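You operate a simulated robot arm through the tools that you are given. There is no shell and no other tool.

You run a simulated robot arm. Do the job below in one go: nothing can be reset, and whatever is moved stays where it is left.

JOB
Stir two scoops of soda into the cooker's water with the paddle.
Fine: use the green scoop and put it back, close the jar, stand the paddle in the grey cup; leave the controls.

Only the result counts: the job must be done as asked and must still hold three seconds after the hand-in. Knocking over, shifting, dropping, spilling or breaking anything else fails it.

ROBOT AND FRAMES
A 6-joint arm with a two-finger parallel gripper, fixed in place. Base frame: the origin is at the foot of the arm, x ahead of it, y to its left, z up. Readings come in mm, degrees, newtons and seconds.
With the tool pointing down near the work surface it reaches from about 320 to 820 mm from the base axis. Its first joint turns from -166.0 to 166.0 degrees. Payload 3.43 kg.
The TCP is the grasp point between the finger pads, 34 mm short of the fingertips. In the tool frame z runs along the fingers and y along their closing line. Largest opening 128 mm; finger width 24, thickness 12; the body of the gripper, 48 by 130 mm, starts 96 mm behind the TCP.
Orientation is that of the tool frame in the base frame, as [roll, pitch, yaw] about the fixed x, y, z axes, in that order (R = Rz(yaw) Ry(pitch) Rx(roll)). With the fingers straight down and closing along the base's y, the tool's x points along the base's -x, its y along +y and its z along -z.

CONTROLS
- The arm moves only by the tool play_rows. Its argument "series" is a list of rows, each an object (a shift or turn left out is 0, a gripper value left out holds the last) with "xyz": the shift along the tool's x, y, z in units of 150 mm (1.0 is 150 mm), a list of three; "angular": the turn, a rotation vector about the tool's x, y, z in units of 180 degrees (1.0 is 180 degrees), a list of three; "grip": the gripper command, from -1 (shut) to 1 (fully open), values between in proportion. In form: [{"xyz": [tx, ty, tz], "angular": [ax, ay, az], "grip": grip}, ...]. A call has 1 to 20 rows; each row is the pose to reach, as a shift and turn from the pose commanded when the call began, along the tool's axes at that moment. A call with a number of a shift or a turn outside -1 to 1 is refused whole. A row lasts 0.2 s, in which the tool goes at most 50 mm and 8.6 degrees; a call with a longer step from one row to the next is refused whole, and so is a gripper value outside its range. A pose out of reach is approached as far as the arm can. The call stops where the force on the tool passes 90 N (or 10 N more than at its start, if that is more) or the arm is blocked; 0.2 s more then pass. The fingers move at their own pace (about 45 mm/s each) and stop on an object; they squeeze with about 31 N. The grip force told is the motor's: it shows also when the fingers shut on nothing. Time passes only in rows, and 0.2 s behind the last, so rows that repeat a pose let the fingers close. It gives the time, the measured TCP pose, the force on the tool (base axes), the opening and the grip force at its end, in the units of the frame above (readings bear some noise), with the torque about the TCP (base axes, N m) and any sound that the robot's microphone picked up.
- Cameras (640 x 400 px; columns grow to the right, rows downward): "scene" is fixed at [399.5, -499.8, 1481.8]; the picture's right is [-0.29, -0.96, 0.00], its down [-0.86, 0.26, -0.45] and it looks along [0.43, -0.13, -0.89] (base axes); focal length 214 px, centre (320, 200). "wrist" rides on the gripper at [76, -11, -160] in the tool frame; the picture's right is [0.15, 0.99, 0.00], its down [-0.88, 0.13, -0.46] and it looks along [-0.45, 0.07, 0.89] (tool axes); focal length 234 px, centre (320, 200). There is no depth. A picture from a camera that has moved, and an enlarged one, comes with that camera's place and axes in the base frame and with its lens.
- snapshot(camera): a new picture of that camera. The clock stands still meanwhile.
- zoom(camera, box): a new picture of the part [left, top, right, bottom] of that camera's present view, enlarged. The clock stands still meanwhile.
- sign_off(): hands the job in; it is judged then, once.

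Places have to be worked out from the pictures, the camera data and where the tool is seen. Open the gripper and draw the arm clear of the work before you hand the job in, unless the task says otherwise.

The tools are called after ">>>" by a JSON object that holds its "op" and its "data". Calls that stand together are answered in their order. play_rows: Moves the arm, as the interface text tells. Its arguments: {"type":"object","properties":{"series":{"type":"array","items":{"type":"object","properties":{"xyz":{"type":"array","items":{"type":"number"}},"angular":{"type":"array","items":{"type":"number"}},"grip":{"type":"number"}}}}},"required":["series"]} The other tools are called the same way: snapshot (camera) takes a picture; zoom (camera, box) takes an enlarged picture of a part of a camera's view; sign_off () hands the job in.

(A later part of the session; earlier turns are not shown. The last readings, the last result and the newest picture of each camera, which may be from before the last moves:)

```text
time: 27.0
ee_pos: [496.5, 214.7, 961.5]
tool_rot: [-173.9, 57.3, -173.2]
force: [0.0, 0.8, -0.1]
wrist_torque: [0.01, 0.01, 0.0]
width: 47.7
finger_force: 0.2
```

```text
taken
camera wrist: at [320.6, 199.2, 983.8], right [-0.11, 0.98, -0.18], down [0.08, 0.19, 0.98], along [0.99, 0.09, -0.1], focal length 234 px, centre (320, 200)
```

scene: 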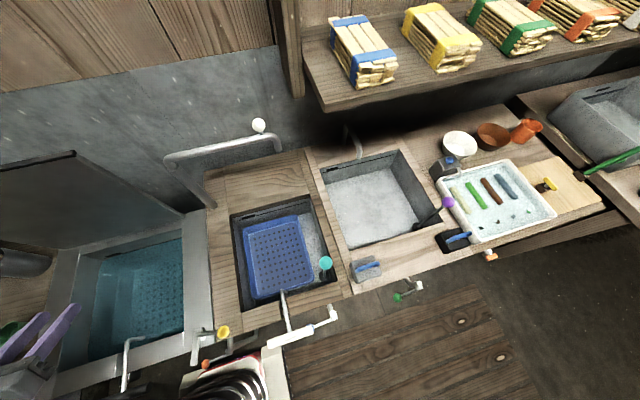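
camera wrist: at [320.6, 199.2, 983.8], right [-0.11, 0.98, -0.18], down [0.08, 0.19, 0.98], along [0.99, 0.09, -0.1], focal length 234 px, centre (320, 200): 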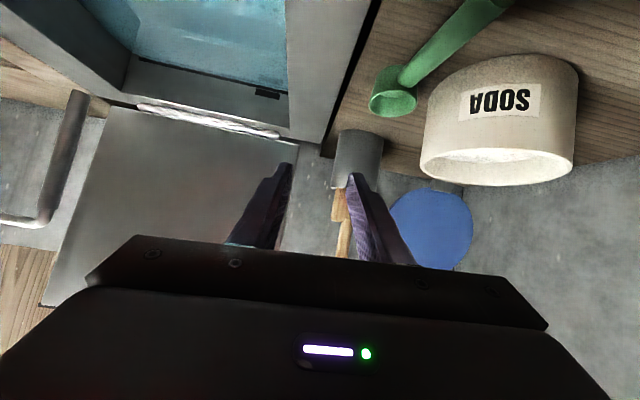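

Now upright again near (497, 215, 962). I'll re-measure the scoop in both cameras, since it was nudged slightly.

>>> {"op": "zoom", "data": {"camera": "scene", "box": [0, 350, 4, 400]}}

>>> {"op": "zoom", "data": {"camera": "scene", "box": [0, 300, 4, 380]}}

>>> {"op": "zoom", "data": {"camera": "wrist", "box": [350, 0, 590, 190]}}

```text
8.00 times, centred on (2, 375) of scene
camera zoom: at [399.5, -499.8, 1481.8], right [-0.29, -0.96, 0.0], down [-0.86, 0.26, -0.45], along [0.43, -0.13, -0.89], focal length 1716 px, centre (2864, -1200)
```

zoom: 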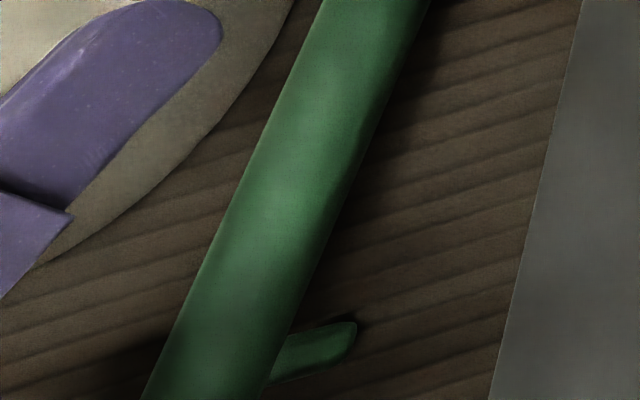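

```text
5.00 times, centred on (2, 340) of scene
camera zoom: at [399.5, -499.8, 1481.8], right [-0.29, -0.96, 0.0], down [-0.86, 0.26, -0.45], along [0.43, -0.13, -0.89], focal length 1072 px, centre (1910, -500)
```

zoom: 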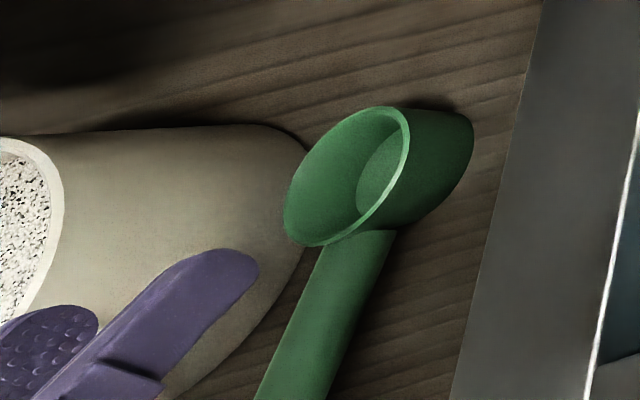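

```text
2.11 times, centred on (470, 95) of wrist
camera zoom: at [320.6, 199.2, 983.8], right [-0.11, 0.98, -0.18], down [0.08, 0.19, 0.98], along [0.99, 0.09, -0.1], focal length 493 px, centre (4, 421)
```

zoom: 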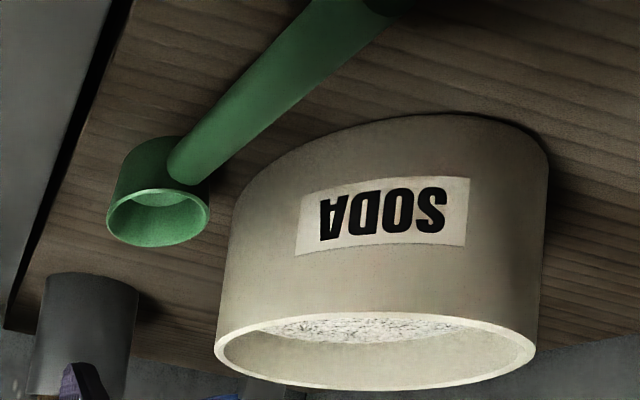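

The handle end has moved to y≈292 with the bowl still near (573, 287). I'll level the tool to tilt 55° and hover about 50 mm above the handle.

>>> {"op": "play_rows", "data": {"series": [{"xyz": [0.05, 0.18, 0.0], "angular": [-0.0008, 0.0046, 0.0068]}, {"xyz": [0.14, 0.36, 0.0], "angular": [-0.0016, 0.0092, 0.0135]}, {"xyz": [0.3, 0.543, 0.03], "angular": [-0.0025, 0.0138, 0.0203]}, {"xyz": [0.45, 0.543, 0.06], "angular": [-0.0025, 0.0138, 0.0203]}, {"xyz": [0.559, 0.543, 0.078], "angular": [-0.0025, 0.0138, 0.0203]}, {"xyz": [0.559, 0.543, 0.078], "angular": [-0.0025, 0.0138, 0.0203]}]}}

>>> {"op": "snapshot", "data": {"camera": "wrist"}}

>>> {"op": "zoom", "data": {"camera": "scene", "box": [0, 300, 4, 400]}}

```text
time: 28.4
ee_pos: [458.2, 290.5, 878.7]
tool_rot: [179.9, 55.1, -179.8]
force: [-0.2, 0.3, 0.2]
wrist_torque: [-0.02, 0.01, 0.02]
width: 48.0
finger_force: 0.1
```

```text
taken
camera wrist: at [283.5, 277.7, 907.7], right [-0.09, 0.99, -0.12], down [0.13, 0.13, 0.98], along [0.99, 0.07, -0.14], focal length 234 px, centre (320, 200)
```

wrist: 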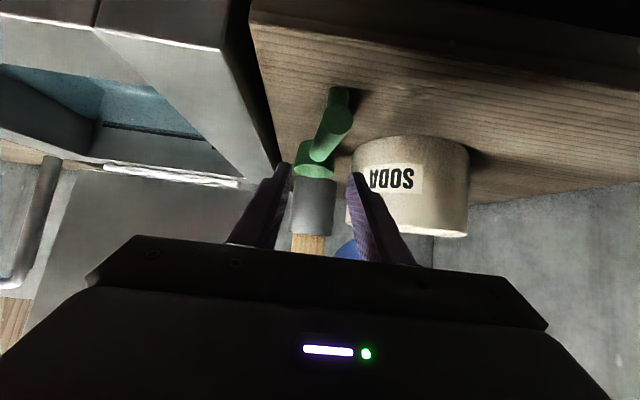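

```text
4.00 times, centred on (2, 350) of scene
camera zoom: at [399.5, -499.8, 1481.8], right [-0.29, -0.96, 0.0], down [-0.86, 0.26, -0.45], along [0.43, -0.13, -0.89], focal length 858 px, centre (1592, -400)
```

zoom: 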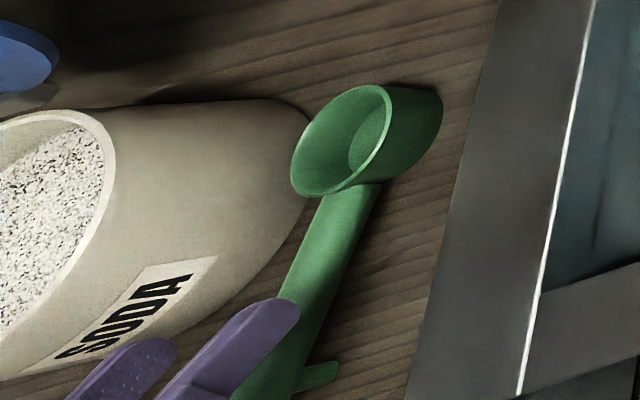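

The handle end sits at about y=293–294, midway between the fingers. I'll descend 22 mm first to confirm this tilt stays within reach.

>>> {"op": "play_rows", "data": {"series": [{"xyz": [0.06, 0.013, 0.042]}, {"xyz": [0.12, 0.013, 0.084]}, {"xyz": [0.12, 0.013, 0.084]}]}}

```text
time: 29.2
ee_pos: [459.6, 291.3, 858.4]
tool_rot: [-179.9, 55.1, -179.8]
force: [-0.1, -0.1, 0.4]
wrist_torque: [0.03, -0.02, 0.0]
width: 47.7
finger_force: 0.1
```

In reach, no drift. Continue down to z≈834.

>>> {"op": "play_rows", "data": {"series": [{"xyz": [0.044, 0.005, 0.03]}, {"xyz": [0.088, 0.005, 0.061]}, {"xyz": [0.131, 0.005, 0.0915]}, {"xyz": [0.131, 0.005, 0.0915]}]}}

>>> {"op": "snapshot", "data": {"camera": "wrist"}}

>>> {"op": "zoom", "data": {"camera": "scene", "box": [0, 300, 4, 400]}}

```text
time: 30.2
ee_pos: [461.8, 293.1, 835.0]
tool_rot: [-180.0, 55.0, -179.9]
force: [-0.5, -0.8, 0.4]
wrist_torque: [-0.01, 0.02, 0.01]
width: 47.9
finger_force: 0.1
```

```text
taken
camera wrist: at [286.0, 280.6, 863.0], right [-0.09, 0.99, -0.12], down [0.13, 0.13, 0.98], along [0.99, 0.07, -0.14], focal length 234 px, centre (320, 200)
```

wrist: 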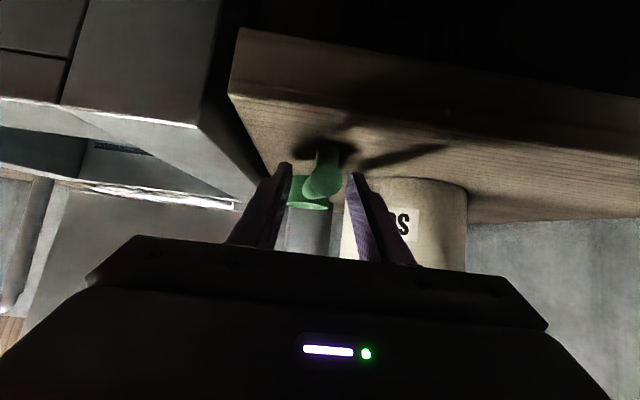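

```text
4.00 times, centred on (2, 350) of scene
camera zoom: at [399.5, -499.8, 1481.8], right [-0.29, -0.96, 0.0], down [-0.86, 0.26, -0.45], along [0.43, -0.13, -0.89], focal length 858 px, centre (1592, -400)
```

zoom: 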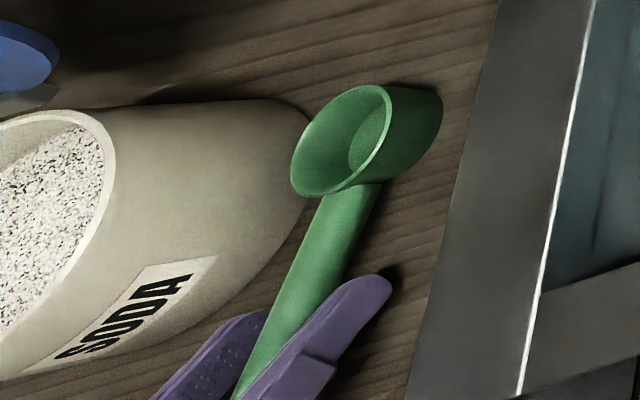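

Fingers straddle the handle, clear of board and jar. Closing now.

>>> {"op": "play_rows", "data": {"series": [{"xyz": [0, 0, 0], "grip": -1}, {"xyz": [0, 0, 0]}, {"xyz": [0, 0, 0]}, {"xyz": [0, 0, 0]}, {"xyz": [0, 0, 0]}, {"xyz": [0, 0, 0]}]}}

>>> {"op": "zoom", "data": {"camera": "scene", "box": [0, 300, 4, 400]}}

>>> {"op": "snapshot", "data": {"camera": "wrist"}}

```text
time: 31.6
ee_pos: [459.4, 292.1, 835.2]
tool_rot: [-180.0, 55.2, -179.8]
force: [0.1, -0.1, 0.8]
wrist_torque: [0.0, -0.01, 0.0]
width: 20.6
finger_force: 30.7
```

```text
4.00 times, centred on (2, 350) of scene
camera zoom: at [399.5, -499.8, 1481.8], right [-0.29, -0.96, 0.0], down [-0.86, 0.26, -0.45], along [0.43, -0.13, -0.89], focal length 858 px, centre (1592, -400)
```

zoom: 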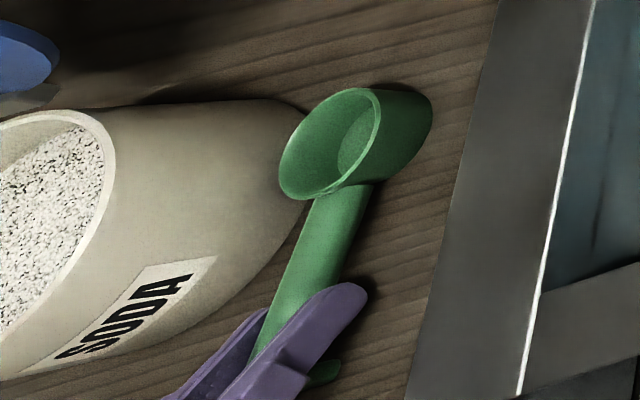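

```text
taken
camera wrist: at [286.0, 280.5, 863.1], right [-0.09, 0.99, -0.12], down [0.13, 0.13, 0.98], along [0.99, 0.07, -0.14], focal length 234 px, centre (320, 200)
```

wrist: 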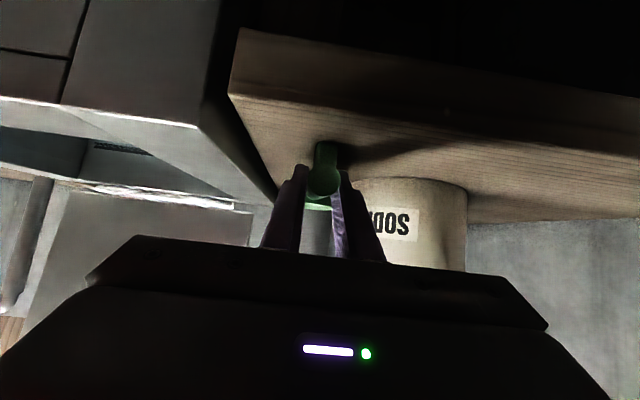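

Gripped: 20.6 mm wide with 31 N, and the handle has aligned with x. I'll lift straight up slowly and check the hold.

>>> {"op": "play_rows", "data": {"series": [{"xyz": [-0.03, 0, -0.02]}, {"xyz": [-0.1, 0, -0.07]}, {"xyz": [-0.2, 0, -0.14]}, {"xyz": [-0.35, 0, -0.245]}, {"xyz": [-0.5, 0, -0.35]}, {"xyz": [-0.65, 0, -0.454]}, {"xyz": [-0.75, 0, -0.524]}, {"xyz": [-0.82, 0, -0.572]}, {"xyz": [-0.82, 0, -0.572]}]}}

>>> {"op": "snapshot", "data": {"camera": "wrist"}}

>>> {"op": "zoom", "data": {"camera": "scene", "box": [0, 240, 4, 400]}}

```text
time: 33.6
ee_pos: [458.6, 292.9, 984.4]
tool_rot: [-180.0, 55.1, -179.8]
force: [-0.4, 0.1, -0.4]
wrist_torque: [-0.01, 0.01, 0.02]
width: 20.9
finger_force: 30.3
```

```text
taken
camera wrist: at [284.6, 280.8, 1013.3], right [-0.09, 0.99, -0.12], down [0.13, 0.13, 0.98], along [0.99, 0.07, -0.14], focal length 234 px, centre (320, 200)
```

wrist: 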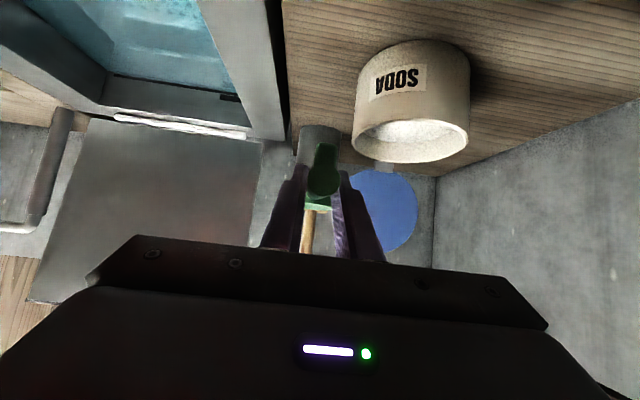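

```text
2.50 times, centred on (2, 320) of scene
camera zoom: at [399.5, -499.8, 1481.8], right [-0.29, -0.96, 0.0], down [-0.86, 0.26, -0.45], along [0.43, -0.13, -0.89], focal length 536 px, centre (1115, -100)
```

zoom: 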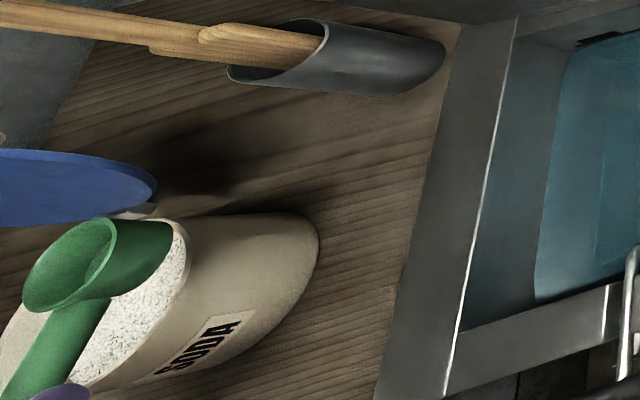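

The scoop is held firmly and level. I'll raise it further and carry it over the jar mouth at y≈398.

>>> {"op": "play_rows", "data": {"series": [{"xyz": [-0.08, 0.05, -0.056]}, {"xyz": [-0.16, 0.2, -0.112]}, {"xyz": [-0.251, 0.4, -0.175]}, {"xyz": [-0.251, 0.58, -0.175]}, {"xyz": [-0.251, 0.69, -0.175]}, {"xyz": [-0.251, 0.69, -0.175]}]}}

>>> {"op": "snapshot", "data": {"camera": "wrist"}}

>>> {"op": "zoom", "data": {"camera": "scene", "box": [0, 240, 4, 400]}}

```text
time: 35.0
ee_pos: [459.0, 397.2, 1028.0]
tool_rot: [179.9, 55.0, -179.8]
force: [0.1, 0.7, -0.7]
wrist_torque: [0.03, 0.07, -0.03]
width: 20.7
finger_force: 31.1
```

```text
taken
camera wrist: at [284.5, 384.5, 1057.8], right [-0.09, 0.99, -0.12], down [0.13, 0.13, 0.98], along [0.99, 0.07, -0.14], focal length 234 px, centre (320, 200)
```

wrist: 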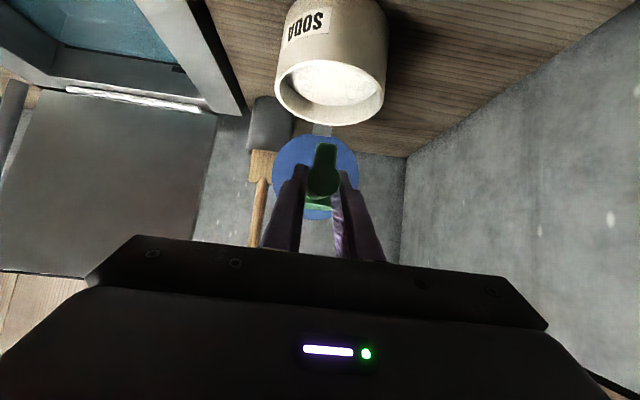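

```text
2.50 times, centred on (2, 320) of scene
camera zoom: at [399.5, -499.8, 1481.8], right [-0.29, -0.96, 0.0], down [-0.86, 0.26, -0.45], along [0.43, -0.13, -0.89], focal length 536 px, centre (1115, -100)
```

zoom: 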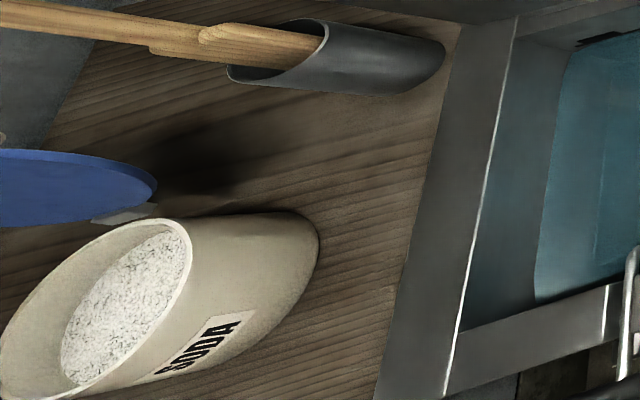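

The jar mouth is centred at about (556, 398) and the scoop hovers above it. I'll tip the bowl nose-down about 55° while staying above the rim.

>>> {"op": "play_rows", "data": {"series": [{"xyz": [-0.03, 0.005, 0.028], "angular": [0, 0.0437, 0]}, {"xyz": [-0.06, 0.005, 0.056], "angular": [0, 0.0873, 0]}, {"xyz": [-0.09, 0.005, 0.084], "angular": [0, 0.131, 0]}, {"xyz": [-0.12, 0.005, 0.112], "angular": [0, 0.1746, 0]}, {"xyz": [-0.15, 0.005, 0.14], "angular": [0, 0.2183, 0]}, {"xyz": [-0.18, 0.005, 0.17], "angular": [0, 0.262, 0]}, {"xyz": [-0.195, 0.005, 0.197], "angular": [0, 0.3056, 0]}, {"xyz": [-0.195, 0.005, 0.197], "angular": [0, 0.3056, 0]}]}}

>>> {"op": "snapshot", "data": {"camera": "wrist"}}

>>> {"op": "zoom", "data": {"camera": "scene", "box": [0, 240, 4, 400]}}

```text
time: 36.8
ee_pos: [500.0, 398.8, 1036.2]
tool_rot: [180.0, 0.0, -179.8]
force: [-0.5, 0.1, -0.7]
wrist_torque: [0.03, -0.03, 0.0]
width: 21.0
finger_force: 31.0
```

```text
taken
camera wrist: at [424.7, 387.1, 1195.5], right [-0.15, 0.99, 0.0], down [0.88, 0.13, 0.46], along [0.45, 0.07, -0.89], focal length 234 px, centre (320, 200)
```

wrist: 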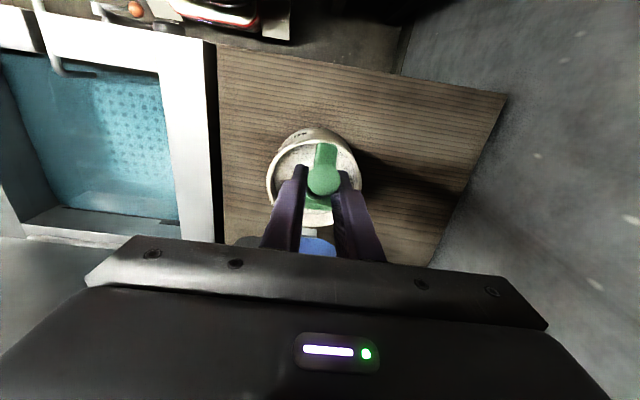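

```text
2.50 times, centred on (2, 320) of scene
camera zoom: at [399.5, -499.8, 1481.8], right [-0.29, -0.96, 0.0], down [-0.86, 0.26, -0.45], along [0.43, -0.13, -0.89], focal length 536 px, centre (1115, -100)
```

zoom: 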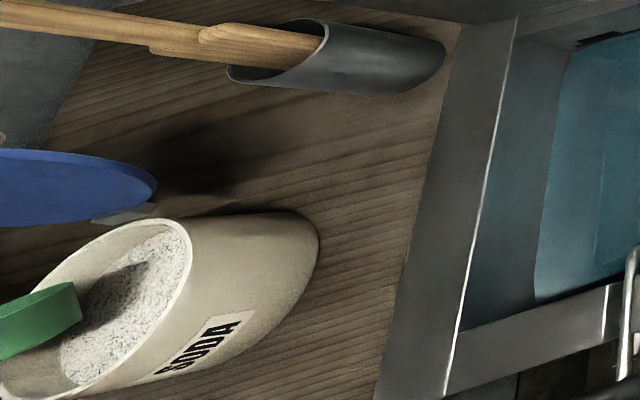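

The scoop hangs over the soda, inside the rim outline. I'll lower it in stages, watching the force.

>>> {"op": "play_rows", "data": {"series": [{"xyz": [0, 0, 0.08]}, {"xyz": [0, 0, 0.16]}, {"xyz": [0, 0, 0.24]}, {"xyz": [0, 0, 0.32]}, {"xyz": [0, 0, 0.38]}, {"xyz": [0, 0, 0.38]}]}}

>>> {"op": "zoom", "data": {"camera": "scene", "box": [0, 300, 4, 400]}}

>>> {"op": "zoom", "data": {"camera": "wrist", "box": [240, 100, 400, 240]}}

```text
time: 38.2
ee_pos: [501.8, 398.0, 978.6]
tool_rot: [-180.0, 0.0, -179.8]
force: [-0.7, 0.2, -1.2]
wrist_torque: [0.0, 0.01, 0.01]
width: 21.0
finger_force: 31.2
```

```text
4.00 times, centred on (2, 350) of scene
camera zoom: at [399.5, -499.8, 1481.8], right [-0.29, -0.96, 0.0], down [-0.86, 0.26, -0.45], along [0.43, -0.13, -0.89], focal length 858 px, centre (1592, -400)
```

zoom: 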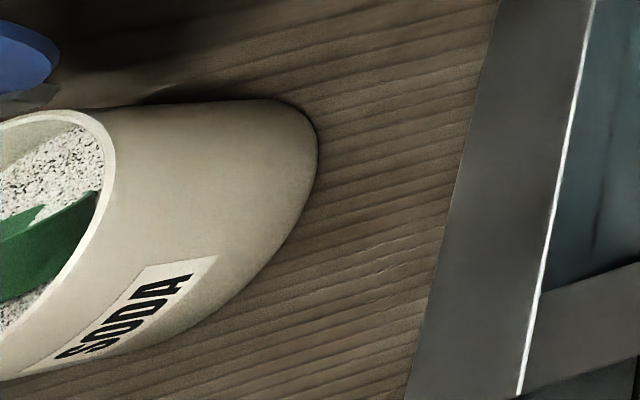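

```text
2.86 times, centred on (320, 170) of wrist
camera zoom: at [425.6, 386.4, 1137.7], right [-0.15, 0.99, 0.0], down [0.88, 0.13, 0.46], along [0.45, 0.07, -0.89], focal length 669 px, centre (320, 286)
```

zoom: 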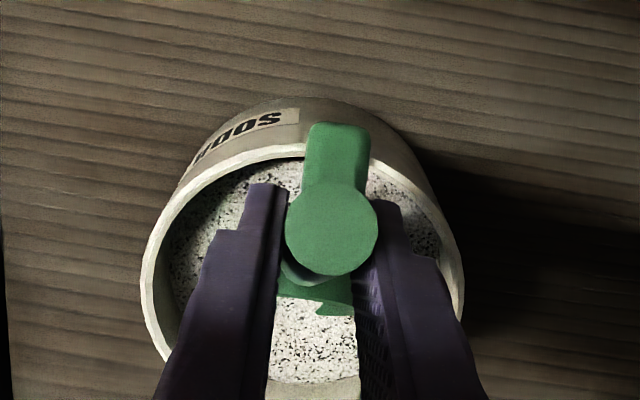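

No resistance; the bowl's front is in the soda. Lower another 34 mm so the whole bowl mouth goes under.

>>> {"op": "play_rows", "data": {"series": [{"xyz": [0, 0, 0.06]}, {"xyz": [0, 0, 0.12]}, {"xyz": [0, 0, 0.18]}, {"xyz": [0, 0, 0.224]}, {"xyz": [0, 0, 0.224]}]}}

>>> {"op": "zoom", "data": {"camera": "scene", "box": [0, 300, 4, 400]}}

>>> {"op": "zoom", "data": {"camera": "wrist", "box": [240, 100, 400, 240]}}

```text
time: 39.4
ee_pos: [502.3, 398.0, 947.2]
tool_rot: [180.0, 0.0, -179.9]
force: [0.3, -0.3, -0.6]
wrist_torque: [-0.01, 0.02, 0.0]
width: 21.3
finger_force: 31.4
```

```text
4.00 times, centred on (2, 350) of scene
camera zoom: at [399.5, -499.8, 1481.8], right [-0.29, -0.96, 0.0], down [-0.86, 0.26, -0.45], along [0.43, -0.13, -0.89], focal length 858 px, centre (1592, -400)
```

zoom: 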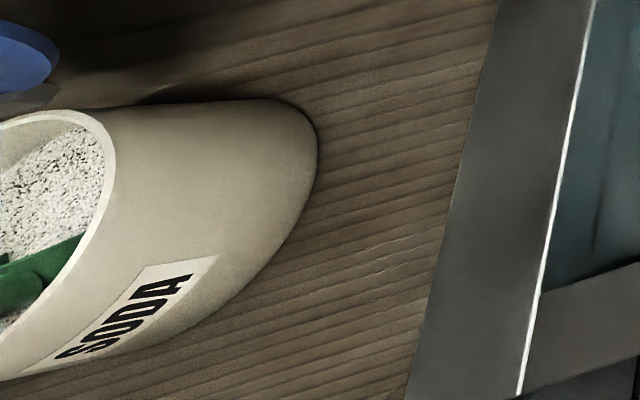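

```text
2.86 times, centred on (320, 170) of wrist
camera zoom: at [425.9, 386.0, 1105.5], right [-0.15, 0.99, 0.0], down [0.88, 0.13, 0.46], along [0.45, 0.07, -0.89], focal length 669 px, centre (320, 286)
```

zoom: 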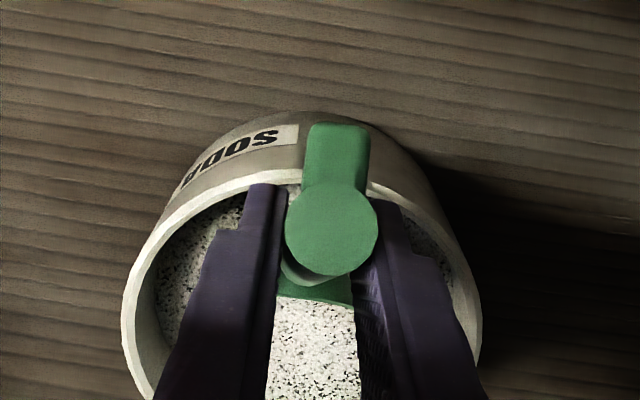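

The bowl is under the surface with no contact force. I'll sweep it level and up out of the soda, keeping handle and fingers above the near rim.

>>> {"op": "play_rows", "data": {"series": [{"xyz": [0, 0, 0.033]}, {"xyz": [0, 0, 0.033]}, {"xyz": [0.06, 0, 0.016], "angular": [0, -0.0278, 0]}, {"xyz": [0.093, 0, 0.027], "angular": [0, -0.0556, 0]}, {"xyz": [0.136, 0, 0.024], "angular": [0, -0.0889, 0]}, {"xyz": [0.173, 0, 0.027], "angular": [0, -0.1222, 0]}, {"xyz": [0.213, 0, 0.027], "angular": [0, -0.1556, 0]}, {"xyz": [0.253, 0, 0.03], "angular": [0, -0.1944, 0]}, {"xyz": [0.28, 0, 0.027], "angular": [0, -0.2278, 0]}, {"xyz": [0.296, 0, 0.018], "angular": [0, -0.2611, 0]}, {"xyz": [0.307, 0, -0.003], "angular": [0, -0.2889, 0]}, {"xyz": [0.307, 0, -0.087], "angular": [0, -0.3056, 0]}, {"xyz": [0.307, 0, -0.2], "angular": [0, -0.3056, 0]}, {"xyz": [0.307, 0, -0.3], "angular": [0, -0.3056, 0]}, {"xyz": [0.307, 0, -0.333], "angular": [0, -0.3056, 0]}, {"xyz": [0.307, 0, -0.333], "angular": [0, -0.3056, 0]}]}}

>>> {"op": "snapshot", "data": {"camera": "wrist"}}

>>> {"op": "zoom", "data": {"camera": "scene", "box": [0, 300, 4, 400]}}

>>> {"op": "zoom", "data": {"camera": "scene", "box": [0, 240, 4, 400]}}

```text
time: 42.8
ee_pos: [453.6, 399.8, 995.8]
tool_rot: [180.0, 55.1, -179.8]
force: [-0.3, -0.3, -0.3]
wrist_torque: [-0.04, 0.0, -0.03]
width: 21.0
finger_force: 30.2
```

```text
taken
camera wrist: at [279.2, 386.8, 1024.2], right [-0.09, 0.99, -0.12], down [0.13, 0.13, 0.98], along [0.99, 0.07, -0.14], focal length 234 px, centre (320, 200)
```

wrist: 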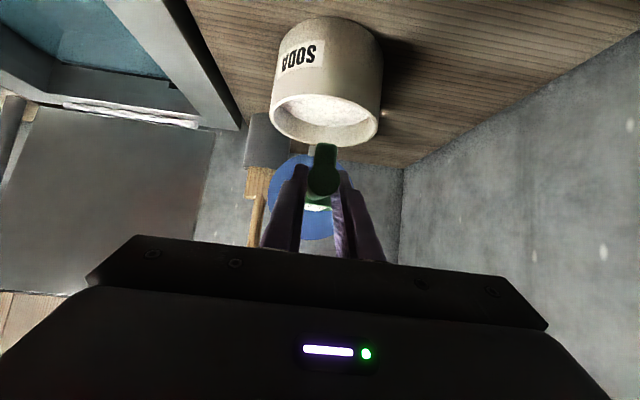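

```text
4.00 times, centred on (2, 350) of scene
camera zoom: at [399.5, -499.8, 1481.8], right [-0.29, -0.96, 0.0], down [-0.86, 0.26, -0.45], along [0.43, -0.13, -0.89], focal length 858 px, centre (1592, -400)
```

zoom: 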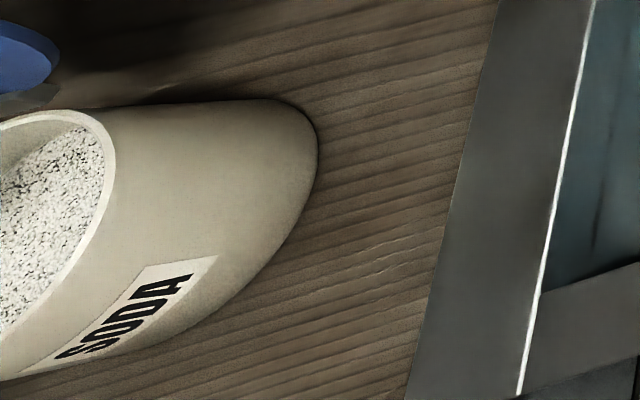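

```text
2.50 times, centred on (2, 320) of scene
camera zoom: at [399.5, -499.8, 1481.8], right [-0.29, -0.96, 0.0], down [-0.86, 0.26, -0.45], along [0.43, -0.13, -0.89], focal length 536 px, centre (1115, -100)
```

zoom: 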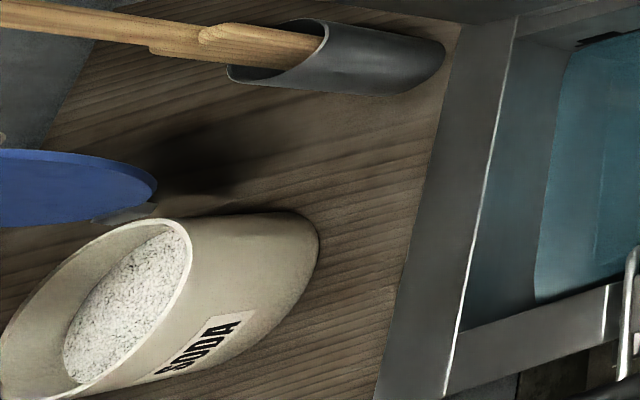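

The jar hasn't moved and white shows in the bowl. I'll enlarge the bowl to confirm it's filled.

>>> {"op": "zoom", "data": {"camera": "wrist", "box": [270, 130, 370, 240]}}

```text
3.64 times, centred on (320, 185) of wrist
camera zoom: at [279.2, 386.8, 1024.2], right [-0.09, 0.99, -0.12], down [0.13, 0.13, 0.98], along [0.99, 0.07, -0.14], focal length 852 px, centre (320, 254)
```

zoom: 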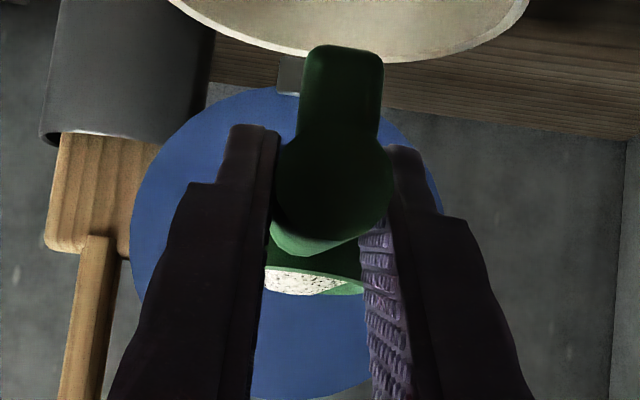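

The bowl is full of soda. I'll carry it level and smoothly toward the cooker.

>>> {"op": "play_rows", "data": {"series": [{"xyz": [-0.01, -0.06, 0.014]}, {"xyz": [-0.033, -0.2, 0.047]}, {"xyz": [-0.062, -0.38, 0.089]}, {"xyz": [-0.092, -0.56, 0.132]}, {"xyz": [-0.121, -0.74, 0.174]}, {"xyz": [-0.148, -0.9, 0.212]}, {"xyz": [-0.164, -1.0, 0.235]}]}}

>>> {"op": "play_rows", "data": {"series": [{"xyz": [-0.01, -0.06, 0.014]}, {"xyz": [-0.033, -0.2, 0.047]}, {"xyz": [-0.062, -0.38, 0.089]}, {"xyz": [-0.092, -0.56, 0.132]}, {"xyz": [-0.121, -0.74, 0.174]}, {"xyz": [-0.148, -0.9, 0.212]}, {"xyz": [-0.164, -1.0, 0.235]}]}}

>>> {"op": "zoom", "data": {"camera": "scene", "box": [0, 200, 240, 400]}}

```text
time: 44.4
ee_pos: [498.5, 248.9, 996.4]
tool_rot: [-179.9, 55.1, -179.8]
force: [-0.1, -0.2, 0.2]
wrist_torque: [0.04, 0.07, 0.02]
width: 20.7
finger_force: 30.7
```

```text
time: 46.0
ee_pos: [542.2, 97.7, 996.0]
tool_rot: [-180.0, 54.9, -179.8]
force: [0.0, 0.7, -0.7]
wrist_torque: [-0.03, 0.04, 0.01]
width: 20.8
finger_force: 31.5
```

```text
2.00 times, centred on (120, 300) of scene
camera zoom: at [399.5, -499.8, 1481.8], right [-0.29, -0.96, 0.0], down [-0.86, 0.26, -0.45], along [0.43, -0.13, -0.89], focal length 429 px, centre (720, 0)
```

zoom: 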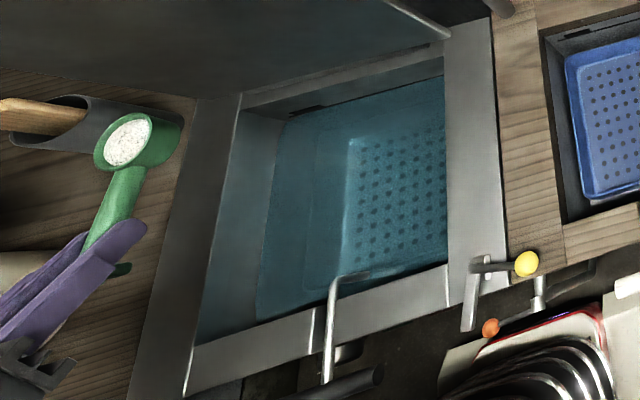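

The scoop is brim-full, its bowl now at about (656, 99, 991). I'll bring it to the middle of the cooker opening and a little lower.

>>> {"op": "play_rows", "data": {"series": [{"xyz": [0.03, -0.05, 0.02]}, {"xyz": [0.08, -0.14, 0.05]}, {"xyz": [0.14, -0.25, 0.085]}, {"xyz": [0.193, -0.347, 0.119]}, {"xyz": [0.193, -0.347, 0.119]}]}}

>>> {"op": "zoom", "data": {"camera": "scene", "box": [0, 200, 240, 400]}}

```text
time: 47.2
ee_pos: [539.7, 47.9, 962.6]
tool_rot: [-179.9, 55.0, -179.8]
force: [-1.0, 0.4, -1.7]
wrist_torque: [0.0, 0.01, 0.01]
width: 21.0
finger_force: 30.6
```

```text
2.00 times, centred on (120, 300) of scene
camera zoom: at [399.5, -499.8, 1481.8], right [-0.29, -0.96, 0.0], down [-0.86, 0.26, -0.45], along [0.43, -0.13, -0.89], focal length 429 px, centre (720, 0)
```

zoom: 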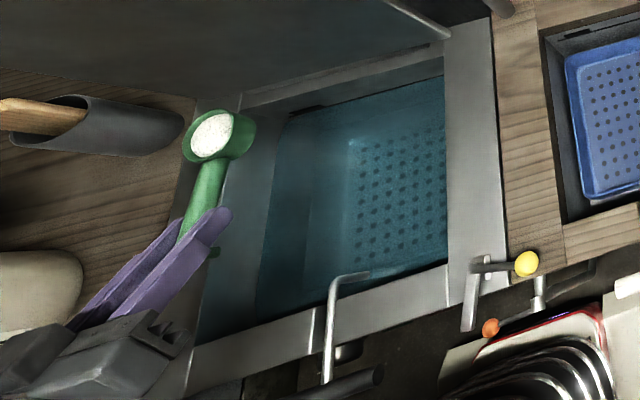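

The bowl is over the water's centre. Pouring now: rolling −120° about the handle, then a hold.

>>> {"op": "play_rows", "data": {"series": [{"angular": [0.0255, 0, -0.0364]}, {"angular": [0.0509, 0, -0.0728]}, {"angular": [0.0764, 0, -0.1092]}, {"angular": [0.1019, 0, -0.1456]}, {"angular": [0.1273, 0, -0.182]}, {"angular": [0.1528, 0, -0.2184]}, {"angular": [0.1783, 0, -0.2548]}, {"angular": [0.2037, 0, -0.2912]}, {"angular": [0.2292, 0, -0.3276]}, {"angular": [0.2547, 0, -0.364]}, {"angular": [0.2801, 0, -0.4004]}, {"angular": [0.3056, 0, -0.4368]}, {"angular": [0.3311, 0, -0.4732]}, {"angular": [0.3565, 0, -0.5096]}, {"angular": [0.382, 0, -0.546]}, {"angular": [0.382, 0, -0.546]}, {"angular": [0.382, 0, -0.546]}, {"angular": [0.382, 0, -0.546]}]}}

>>> {"op": "zoom", "data": {"camera": "scene", "box": [0, 200, 240, 400]}}

>>> {"op": "snapshot", "data": {"camera": "wrist"}}

```text
time: 51.0
ee_pos: [540.1, 46.1, 962.0]
tool_rot: [-71.7, -24.2, -128.9]
force: [-0.1, -0.7, 0.2]
wrist_torque: [-0.02, 0.04, -0.02]
width: 20.7
finger_force: 31.3
```

```text
2.00 times, centred on (120, 300) of scene
camera zoom: at [399.5, -499.8, 1481.8], right [-0.29, -0.96, 0.0], down [-0.86, 0.26, -0.45], along [0.43, -0.13, -0.89], focal length 429 px, centre (720, 0)
```

zoom: 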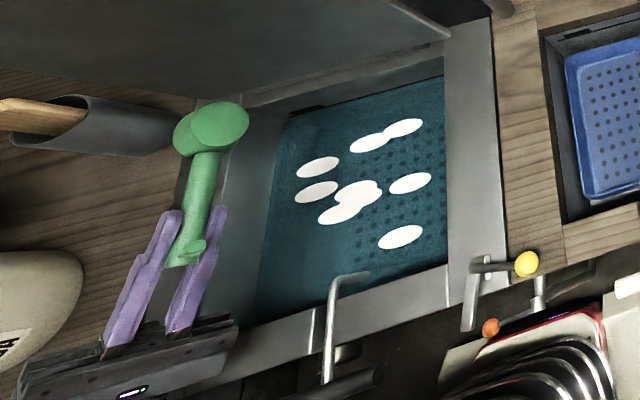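

```text
taken
camera wrist: at [365.0, 75.9, 956.7], right [-0.08, -0.6, -0.8], down [0.13, 0.79, -0.6], along [0.99, -0.15, 0.01], focal length 234 px, centre (320, 200)
```

wrist: 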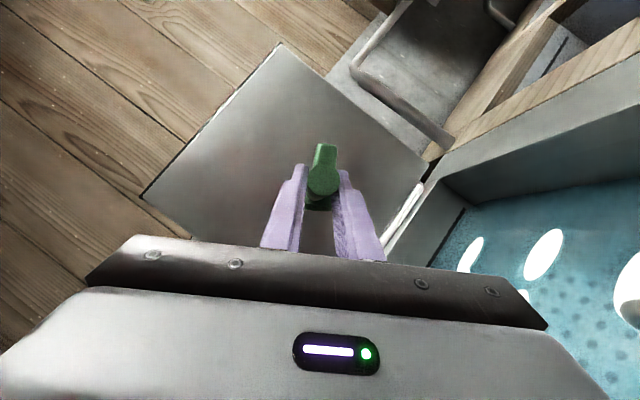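

The soda is in the water as white patches. Rolling back upright.

>>> {"op": "play_rows", "data": {"series": [{"angular": [-0.0255, 0, 0.0364]}, {"angular": [-0.0509, 0, 0.0728]}, {"angular": [-0.0764, 0, 0.1092]}, {"angular": [-0.1019, 0, 0.1456]}, {"angular": [-0.1273, 0, 0.182]}, {"angular": [-0.1528, 0, 0.2184]}, {"angular": [-0.1783, 0, 0.2548]}, {"angular": [-0.2037, 0, 0.2912]}, {"angular": [-0.2292, 0, 0.3276]}, {"angular": [-0.2547, 0, 0.364]}, {"angular": [-0.2801, 0, 0.4004]}, {"angular": [-0.3056, 0, 0.4368]}, {"angular": [-0.3311, 0, 0.4732]}, {"angular": [-0.3565, 0, 0.5096]}, {"angular": [-0.382, 0, 0.546]}, {"angular": [-0.382, 0, 0.546]}]}}

>>> {"op": "zoom", "data": {"camera": "scene", "box": [0, 200, 240, 400]}}

```text
time: 54.4
ee_pos: [539.6, 46.6, 962.3]
tool_rot: [-179.9, 55.0, -179.8]
force: [0.1, -0.3, -0.4]
wrist_torque: [0.01, 0.04, -0.01]
width: 20.9
finger_force: 31.0
```

```text
2.00 times, centred on (120, 300) of scene
camera zoom: at [399.5, -499.8, 1481.8], right [-0.29, -0.96, 0.0], down [-0.86, 0.26, -0.45], along [0.43, -0.13, -0.89], focal length 429 px, centre (720, 0)
```

zoom: 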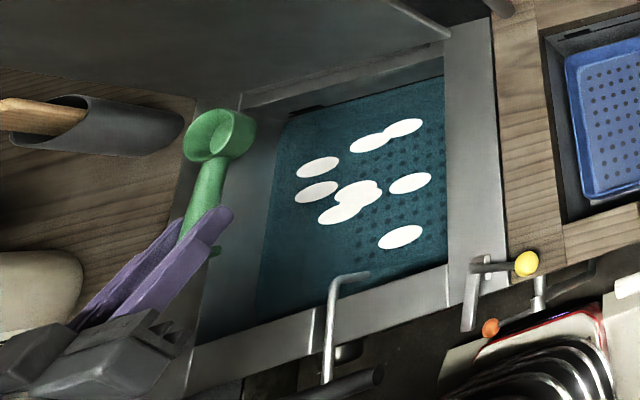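

The scoop came up empty, so one scoop is done. I'll go back up and over to the jar for the second.

>>> {"op": "play_rows", "data": {"series": [{"xyz": [-0.12, 0.1, -0.085]}, {"xyz": [-0.24, 0.3, -0.17]}, {"xyz": [-0.366, 0.5, -0.255]}, {"xyz": [-0.366, 0.7, -0.255]}, {"xyz": [-0.366, 0.867, -0.255]}]}}

>>> {"op": "play_rows", "data": {"series": [{"xyz": [0.033, 0.2, -0.047]}, {"xyz": [0.062, 0.38, -0.089]}, {"xyz": [0.092, 0.56, -0.132]}, {"xyz": [0.121, 0.74, -0.174]}, {"xyz": [0.148, 0.9, -0.212]}, {"xyz": [0.164, 1.0, -0.235]}]}}

>>> {"op": "play_rows", "data": {"series": [{"xyz": [0.05, 0.16, -0.07]}, {"xyz": [0.1, 0.32, -0.14]}, {"xyz": [0.145, 0.473, -0.208]}, {"xyz": [0.145, 0.473, -0.208]}]}}

>>> {"op": "snapshot", "data": {"camera": "wrist"}}

```text
time: 55.6
ee_pos: [538.4, 177.3, 1030.1]
tool_rot: [-179.9, 55.1, -179.8]
force: [-0.2, -0.6, -0.9]
wrist_torque: [-0.01, 0.0, -0.03]
width: 20.9
finger_force: 30.6
```

```text
time: 57.0
ee_pos: [496.5, 326.4, 1031.6]
tool_rot: [-180.0, 54.9, -179.9]
force: [-0.9, -0.6, -0.9]
wrist_torque: [0.05, 0.04, -0.05]
width: 20.9
finger_force: 30.2
```

```text
time: 58.0
ee_pos: [458.5, 398.7, 1030.5]
tool_rot: [180.0, 55.0, -179.9]
force: [-0.1, -0.4, -1.2]
wrist_torque: [0.0, 0.01, 0.02]
width: 21.0
finger_force: 30.6
```

```text
taken
camera wrist: at [284.4, 384.9, 1059.4], right [-0.09, 0.99, -0.12], down [0.13, 0.13, 0.98], along [0.99, 0.07, -0.14], focal length 234 px, centre (320, 200)
```

wrist: 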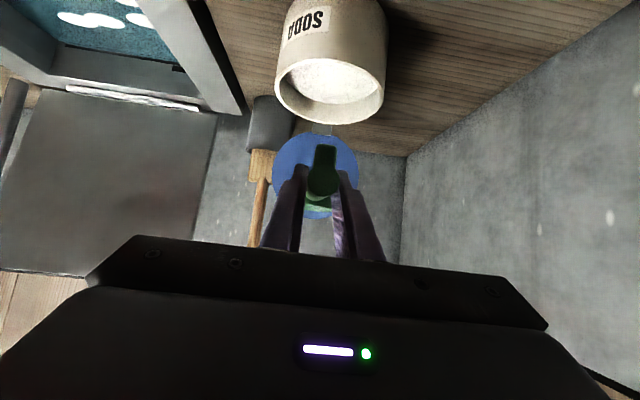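

Same hover pose as before with everything in place. I'll repeat the nose-down tilt and dip for the second scoop.

>>> {"op": "play_rows", "data": {"series": [{"xyz": [-0.03, 0.0, 0.028], "angular": [0, 0.0437, 0]}, {"xyz": [-0.06, 0.0, 0.056], "angular": [0, 0.0873, 0]}, {"xyz": [-0.09, 0.0, 0.084], "angular": [0, 0.131, 0]}, {"xyz": [-0.12, 0.0, 0.112], "angular": [0, 0.1746, 0]}, {"xyz": [-0.15, 0.0, 0.14], "angular": [0, 0.2183, 0]}, {"xyz": [-0.18, 0.0, 0.17], "angular": [0, 0.262, 0]}, {"xyz": [-0.195, 0.0, 0.197], "angular": [0, 0.3056, 0]}, {"xyz": [-0.195, 0.0, 0.197], "angular": [0, 0.3056, 0]}]}}

>>> {"op": "play_rows", "data": {"series": [{"xyz": [0, 0, 0.08]}, {"xyz": [0, 0, 0.16]}, {"xyz": [0, 0, 0.24]}, {"xyz": [0, 0, 0.32]}, {"xyz": [0, 0, 0.4]}, {"xyz": [0, 0, 0.48]}, {"xyz": [0, 0, 0.55]}, {"xyz": [0, 0, 0.6]}, {"xyz": [0, 0, 0.6]}]}}

>>> {"op": "zoom", "data": {"camera": "wrist", "box": [240, 100, 400, 240]}}

```text
time: 59.8
ee_pos: [500.2, 397.8, 1036.8]
tool_rot: [179.9, 0.0, -179.8]
force: [-0.3, 0.3, -1.2]
wrist_torque: [0.01, 0.01, 0.04]
width: 20.9
finger_force: 31.0
```

```text
time: 61.8
ee_pos: [498.8, 397.0, 946.5]
tool_rot: [180.0, 0.0, -179.9]
force: [-0.6, -0.3, -0.1]
wrist_torque: [0.0, 0.02, 0.0]
width: 21.0
finger_force: 31.4
```

```text
2.86 times, centred on (320, 170) of wrist
camera zoom: at [422.8, 385.2, 1105.6], right [-0.15, 0.99, 0.0], down [0.88, 0.13, 0.46], along [0.45, 0.07, -0.89], focal length 669 px, centre (320, 286)
```

zoom: 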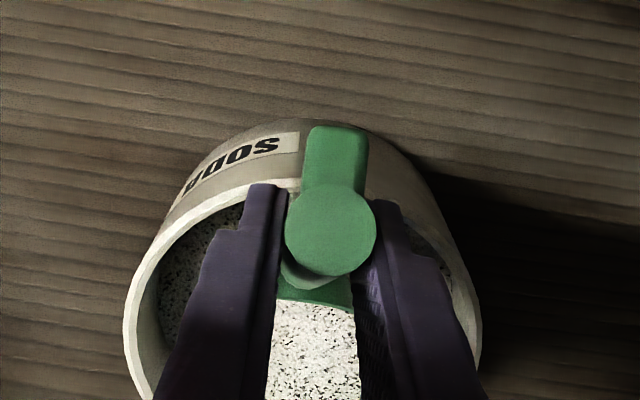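

Same depth, no contact force. I'll repeat the levelling sweep out of the jar.

>>> {"op": "play_rows", "data": {"series": [{"xyz": [0, 0, 0.033]}, {"xyz": [0, 0, 0.033]}, {"xyz": [0.05, 0, 0.016], "angular": [0, -0.0278, 0]}, {"xyz": [0.08, 0, 0.027], "angular": [0, -0.0556, 0]}, {"xyz": [0.12, 0, 0.024], "angular": [0, -0.0889, 0]}, {"xyz": [0.155, 0, 0.027], "angular": [0, -0.1222, 0]}, {"xyz": [0.195, 0, 0.027], "angular": [0, -0.1556, 0]}, {"xyz": [0.235, 0, 0.03], "angular": [0, -0.1944, 0]}, {"xyz": [0.262, 0, 0.027], "angular": [0, -0.2278, 0]}, {"xyz": [0.278, 0, 0.018], "angular": [0, -0.2611, 0]}, {"xyz": [0.29, 0, -0.003], "angular": [0, -0.2889, 0]}, {"xyz": [0.29, 0, -0.087], "angular": [0, -0.3056, 0]}, {"xyz": [0.29, 0, -0.2], "angular": [0, -0.3056, 0]}, {"xyz": [0.29, 0, -0.3], "angular": [0, -0.3056, 0]}, {"xyz": [0.29, 0, -0.333], "angular": [0, -0.3056, 0]}, {"xyz": [0.29, 0, -0.333], "angular": [0, -0.3056, 0]}]}}

>>> {"op": "zoom", "data": {"camera": "wrist", "box": [270, 130, 370, 240]}}

>>> {"op": "zoom", "data": {"camera": "scene", "box": [0, 240, 4, 400]}}

```text
time: 65.2
ee_pos: [454.4, 397.2, 996.8]
tool_rot: [-179.9, 55.1, -179.9]
force: [0.7, -0.1, -0.3]
wrist_torque: [0.02, 0.03, 0.02]
width: 20.8
finger_force: 31.4
```

```text
3.64 times, centred on (320, 185) of wrist
camera zoom: at [280.5, 385.0, 1024.4], right [-0.09, 0.99, -0.12], down [0.13, 0.13, 0.98], along [0.99, 0.07, -0.14], focal length 852 px, centre (320, 254)
```

zoom: 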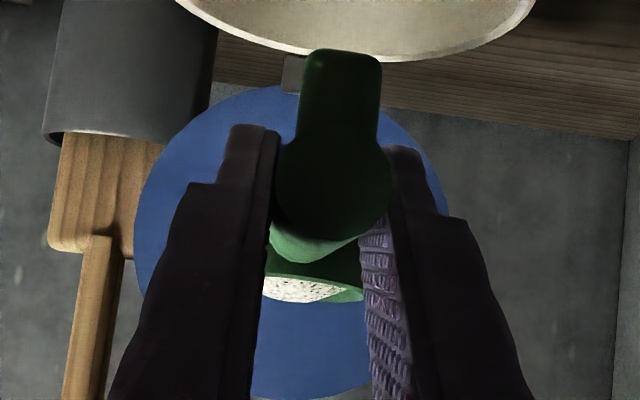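

```text
2.50 times, centred on (2, 320) of scene
camera zoom: at [399.5, -499.8, 1481.8], right [-0.29, -0.96, 0.0], down [-0.86, 0.26, -0.45], along [0.43, -0.13, -0.89], focal length 536 px, centre (1115, -100)
```

zoom: 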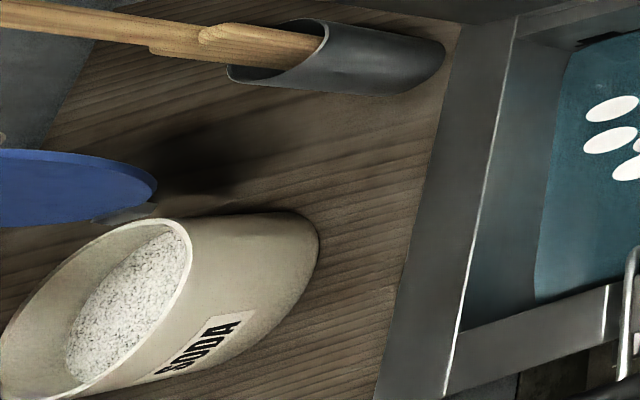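

The second scoop is full and the jar hasn't moved; its soda level has dropped a little. I'll carry it to the cooker along the same path.

>>> {"op": "play_rows", "data": {"series": [{"xyz": [-0.01, -0.06, 0.014]}, {"xyz": [-0.033, -0.2, 0.047]}, {"xyz": [-0.062, -0.38, 0.089]}, {"xyz": [-0.092, -0.56, 0.132]}, {"xyz": [-0.121, -0.74, 0.174]}, {"xyz": [-0.148, -0.9, 0.212]}, {"xyz": [-0.164, -1.0, 0.235]}]}}

>>> {"op": "play_rows", "data": {"series": [{"xyz": [-0.01, -0.06, 0.014]}, {"xyz": [-0.033, -0.2, 0.047]}, {"xyz": [-0.062, -0.38, 0.089]}, {"xyz": [-0.092, -0.56, 0.132]}, {"xyz": [-0.121, -0.74, 0.174]}, {"xyz": [-0.148, -0.9, 0.212]}, {"xyz": [-0.164, -1.0, 0.235]}]}}

>>> {"op": "play_rows", "data": {"series": [{"xyz": [0.03, -0.05, 0.02]}, {"xyz": [0.08, -0.14, 0.05]}, {"xyz": [0.14, -0.25, 0.085]}, {"xyz": [0.193, -0.34, 0.119]}, {"xyz": [0.193, -0.34, 0.119]}]}}

>>> {"op": "zoom", "data": {"camera": "scene", "box": [0, 200, 240, 400]}}

```text
time: 66.8
ee_pos: [498.5, 247.9, 996.1]
tool_rot: [180.0, 55.2, -179.9]
force: [-0.4, 0.4, -0.6]
wrist_torque: [-0.04, 0.03, 0.0]
width: 21.0
finger_force: 31.3
```

```text
time: 68.4
ee_pos: [541.8, 99.3, 995.6]
tool_rot: [-180.0, 55.0, -179.8]
force: [-0.7, 0.2, -1.0]
wrist_torque: [-0.01, 0.04, 0.01]
width: 21.0
finger_force: 30.6
```

```text
time: 69.6
ee_pos: [538.7, 44.9, 962.2]
tool_rot: [-180.0, 55.0, -179.8]
force: [0.8, -0.4, 0.2]
wrist_torque: [0.02, 0.07, -0.01]
width: 21.2
finger_force: 30.5
```

```text
2.00 times, centred on (120, 300) of scene
camera zoom: at [399.5, -499.8, 1481.8], right [-0.29, -0.96, 0.0], down [-0.86, 0.26, -0.45], along [0.43, -0.13, -0.89], focal length 429 px, centre (720, 0)
```

zoom: 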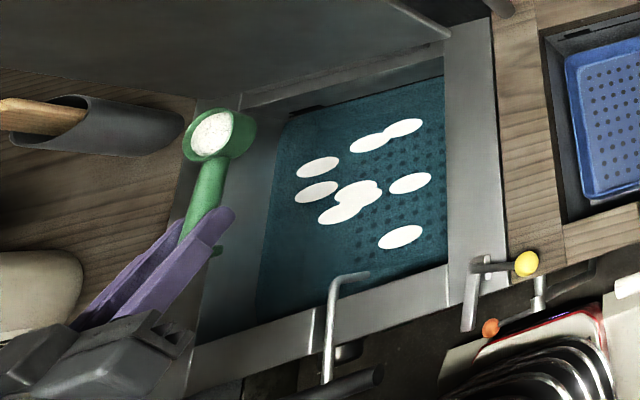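

Full scoop in position over the water. Pouring the second scoop with the same roll.

>>> {"op": "play_rows", "data": {"series": [{"angular": [0.0255, 0, -0.0364]}, {"angular": [0.0509, 0, -0.0728]}, {"angular": [0.0764, 0, -0.1092]}, {"angular": [0.1019, 0, -0.1456]}, {"angular": [0.1273, 0, -0.182]}, {"angular": [0.1528, 0, -0.2184]}, {"angular": [0.1783, 0, -0.2548]}, {"angular": [0.2037, 0, -0.2912]}, {"angular": [0.2292, 0, -0.3276]}, {"angular": [0.2547, 0, -0.364]}, {"angular": [0.2801, 0, -0.4004]}, {"angular": [0.3056, 0, -0.4368]}, {"angular": [0.3311, 0, -0.4732]}, {"angular": [0.3565, 0, -0.5096]}, {"angular": [0.382, 0, -0.546]}, {"angular": [0.382, 0, -0.546]}, {"angular": [0.382, 0, -0.546]}, {"angular": [0.382, 0, -0.546]}]}}

>>> {"op": "zoom", "data": {"camera": "scene", "box": [0, 200, 240, 400]}}

>>> {"op": "play_rows", "data": {"series": [{"angular": [-0.0255, 0, 0.0364]}, {"angular": [-0.0509, 0, 0.0728]}, {"angular": [-0.0764, 0, 0.1092]}, {"angular": [-0.1019, 0, 0.1456]}, {"angular": [-0.1273, 0, 0.182]}, {"angular": [-0.1528, 0, 0.2184]}, {"angular": [-0.1783, 0, 0.2548]}, {"angular": [-0.2037, 0, 0.2912]}, {"angular": [-0.2292, 0, 0.3276]}, {"angular": [-0.2547, 0, 0.364]}, {"angular": [-0.2801, 0, 0.4004]}, {"angular": [-0.3056, 0, 0.4368]}, {"angular": [-0.3311, 0, 0.4732]}, {"angular": [-0.3565, 0, 0.5096]}, {"angular": [-0.382, 0, 0.546]}, {"angular": [-0.382, 0, 0.546]}]}}

>>> {"op": "zoom", "data": {"camera": "scene", "box": [0, 200, 240, 400]}}

```text
time: 73.4
ee_pos: [539.3, 47.5, 962.7]
tool_rot: [-71.7, -24.2, -128.8]
force: [-0.2, -0.5, -0.2]
wrist_torque: [0.02, 0.05, -0.03]
width: 20.9
finger_force: 31.0
```

```text
2.00 times, centred on (120, 300) of scene
camera zoom: at [399.5, -499.8, 1481.8], right [-0.29, -0.96, 0.0], down [-0.86, 0.26, -0.45], along [0.43, -0.13, -0.89], focal length 429 px, centre (720, 0)
```

zoom: 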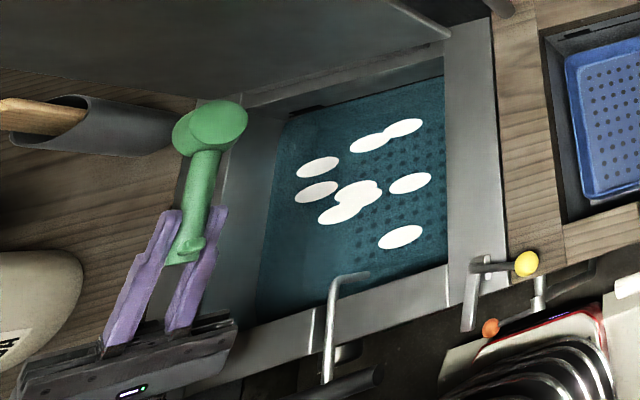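

```text
time: 76.8
ee_pos: [538.9, 47.3, 962.0]
tool_rot: [-179.9, 55.0, -179.9]
force: [0.7, 0.5, -1.0]
wrist_torque: [0.03, 0.02, 0.01]
width: 21.0
finger_force: 30.6
```

```text
2.00 times, centred on (120, 300) of scene
camera zoom: at [399.5, -499.8, 1481.8], right [-0.29, -0.96, 0.0], down [-0.86, 0.26, -0.45], along [0.43, -0.13, -0.89], focal length 429 px, centre (720, 0)
```

zoom: 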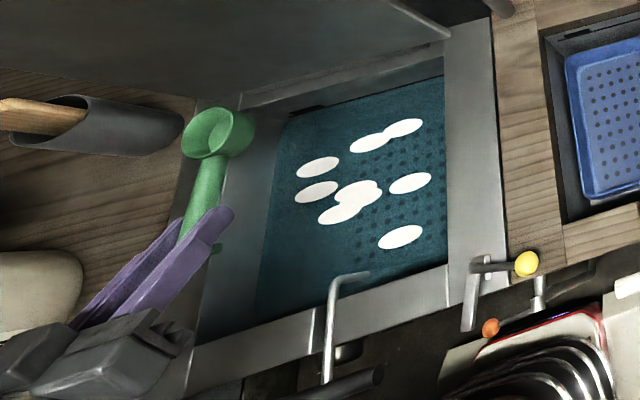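

Both scoops are poured and the bowl is empty. I'll return the scoop to its spot on the board, travelling above everything first.

>>> {"op": "play_rows", "data": {"series": [{"xyz": [-0.07, 0.1, -0.05]}, {"xyz": [-0.14, 0.25, -0.1]}, {"xyz": [-0.197, 0.45, -0.137]}, {"xyz": [-0.197, 0.65, -0.137]}, {"xyz": [-0.197, 0.8, -0.137]}]}}

>>> {"op": "play_rows", "data": {"series": [{"xyz": [0.06, 0.15, -0.087]}, {"xyz": [0.12, 0.31, -0.175]}, {"xyz": [0.18, 0.47, -0.262]}, {"xyz": [0.24, 0.63, -0.35]}, {"xyz": [0.305, 0.793, -0.437]}, {"xyz": [0.305, 0.793, -0.437]}]}}

```text
time: 78.0
ee_pos: [538.1, 168.4, 998.9]
tool_rot: [-179.9, 55.1, -179.8]
force: [1.3, -0.4, -0.2]
wrist_torque: [-0.02, 0.07, -0.04]
width: 20.9
finger_force: 31.1
```

```text
time: 79.4
ee_pos: [458.2, 285.4, 998.9]
tool_rot: [-179.8, 55.1, -179.8]
force: [-1.1, 0.8, -1.0]
wrist_torque: [0.01, 0.01, -0.04]
width: 20.9
finger_force: 30.8
```

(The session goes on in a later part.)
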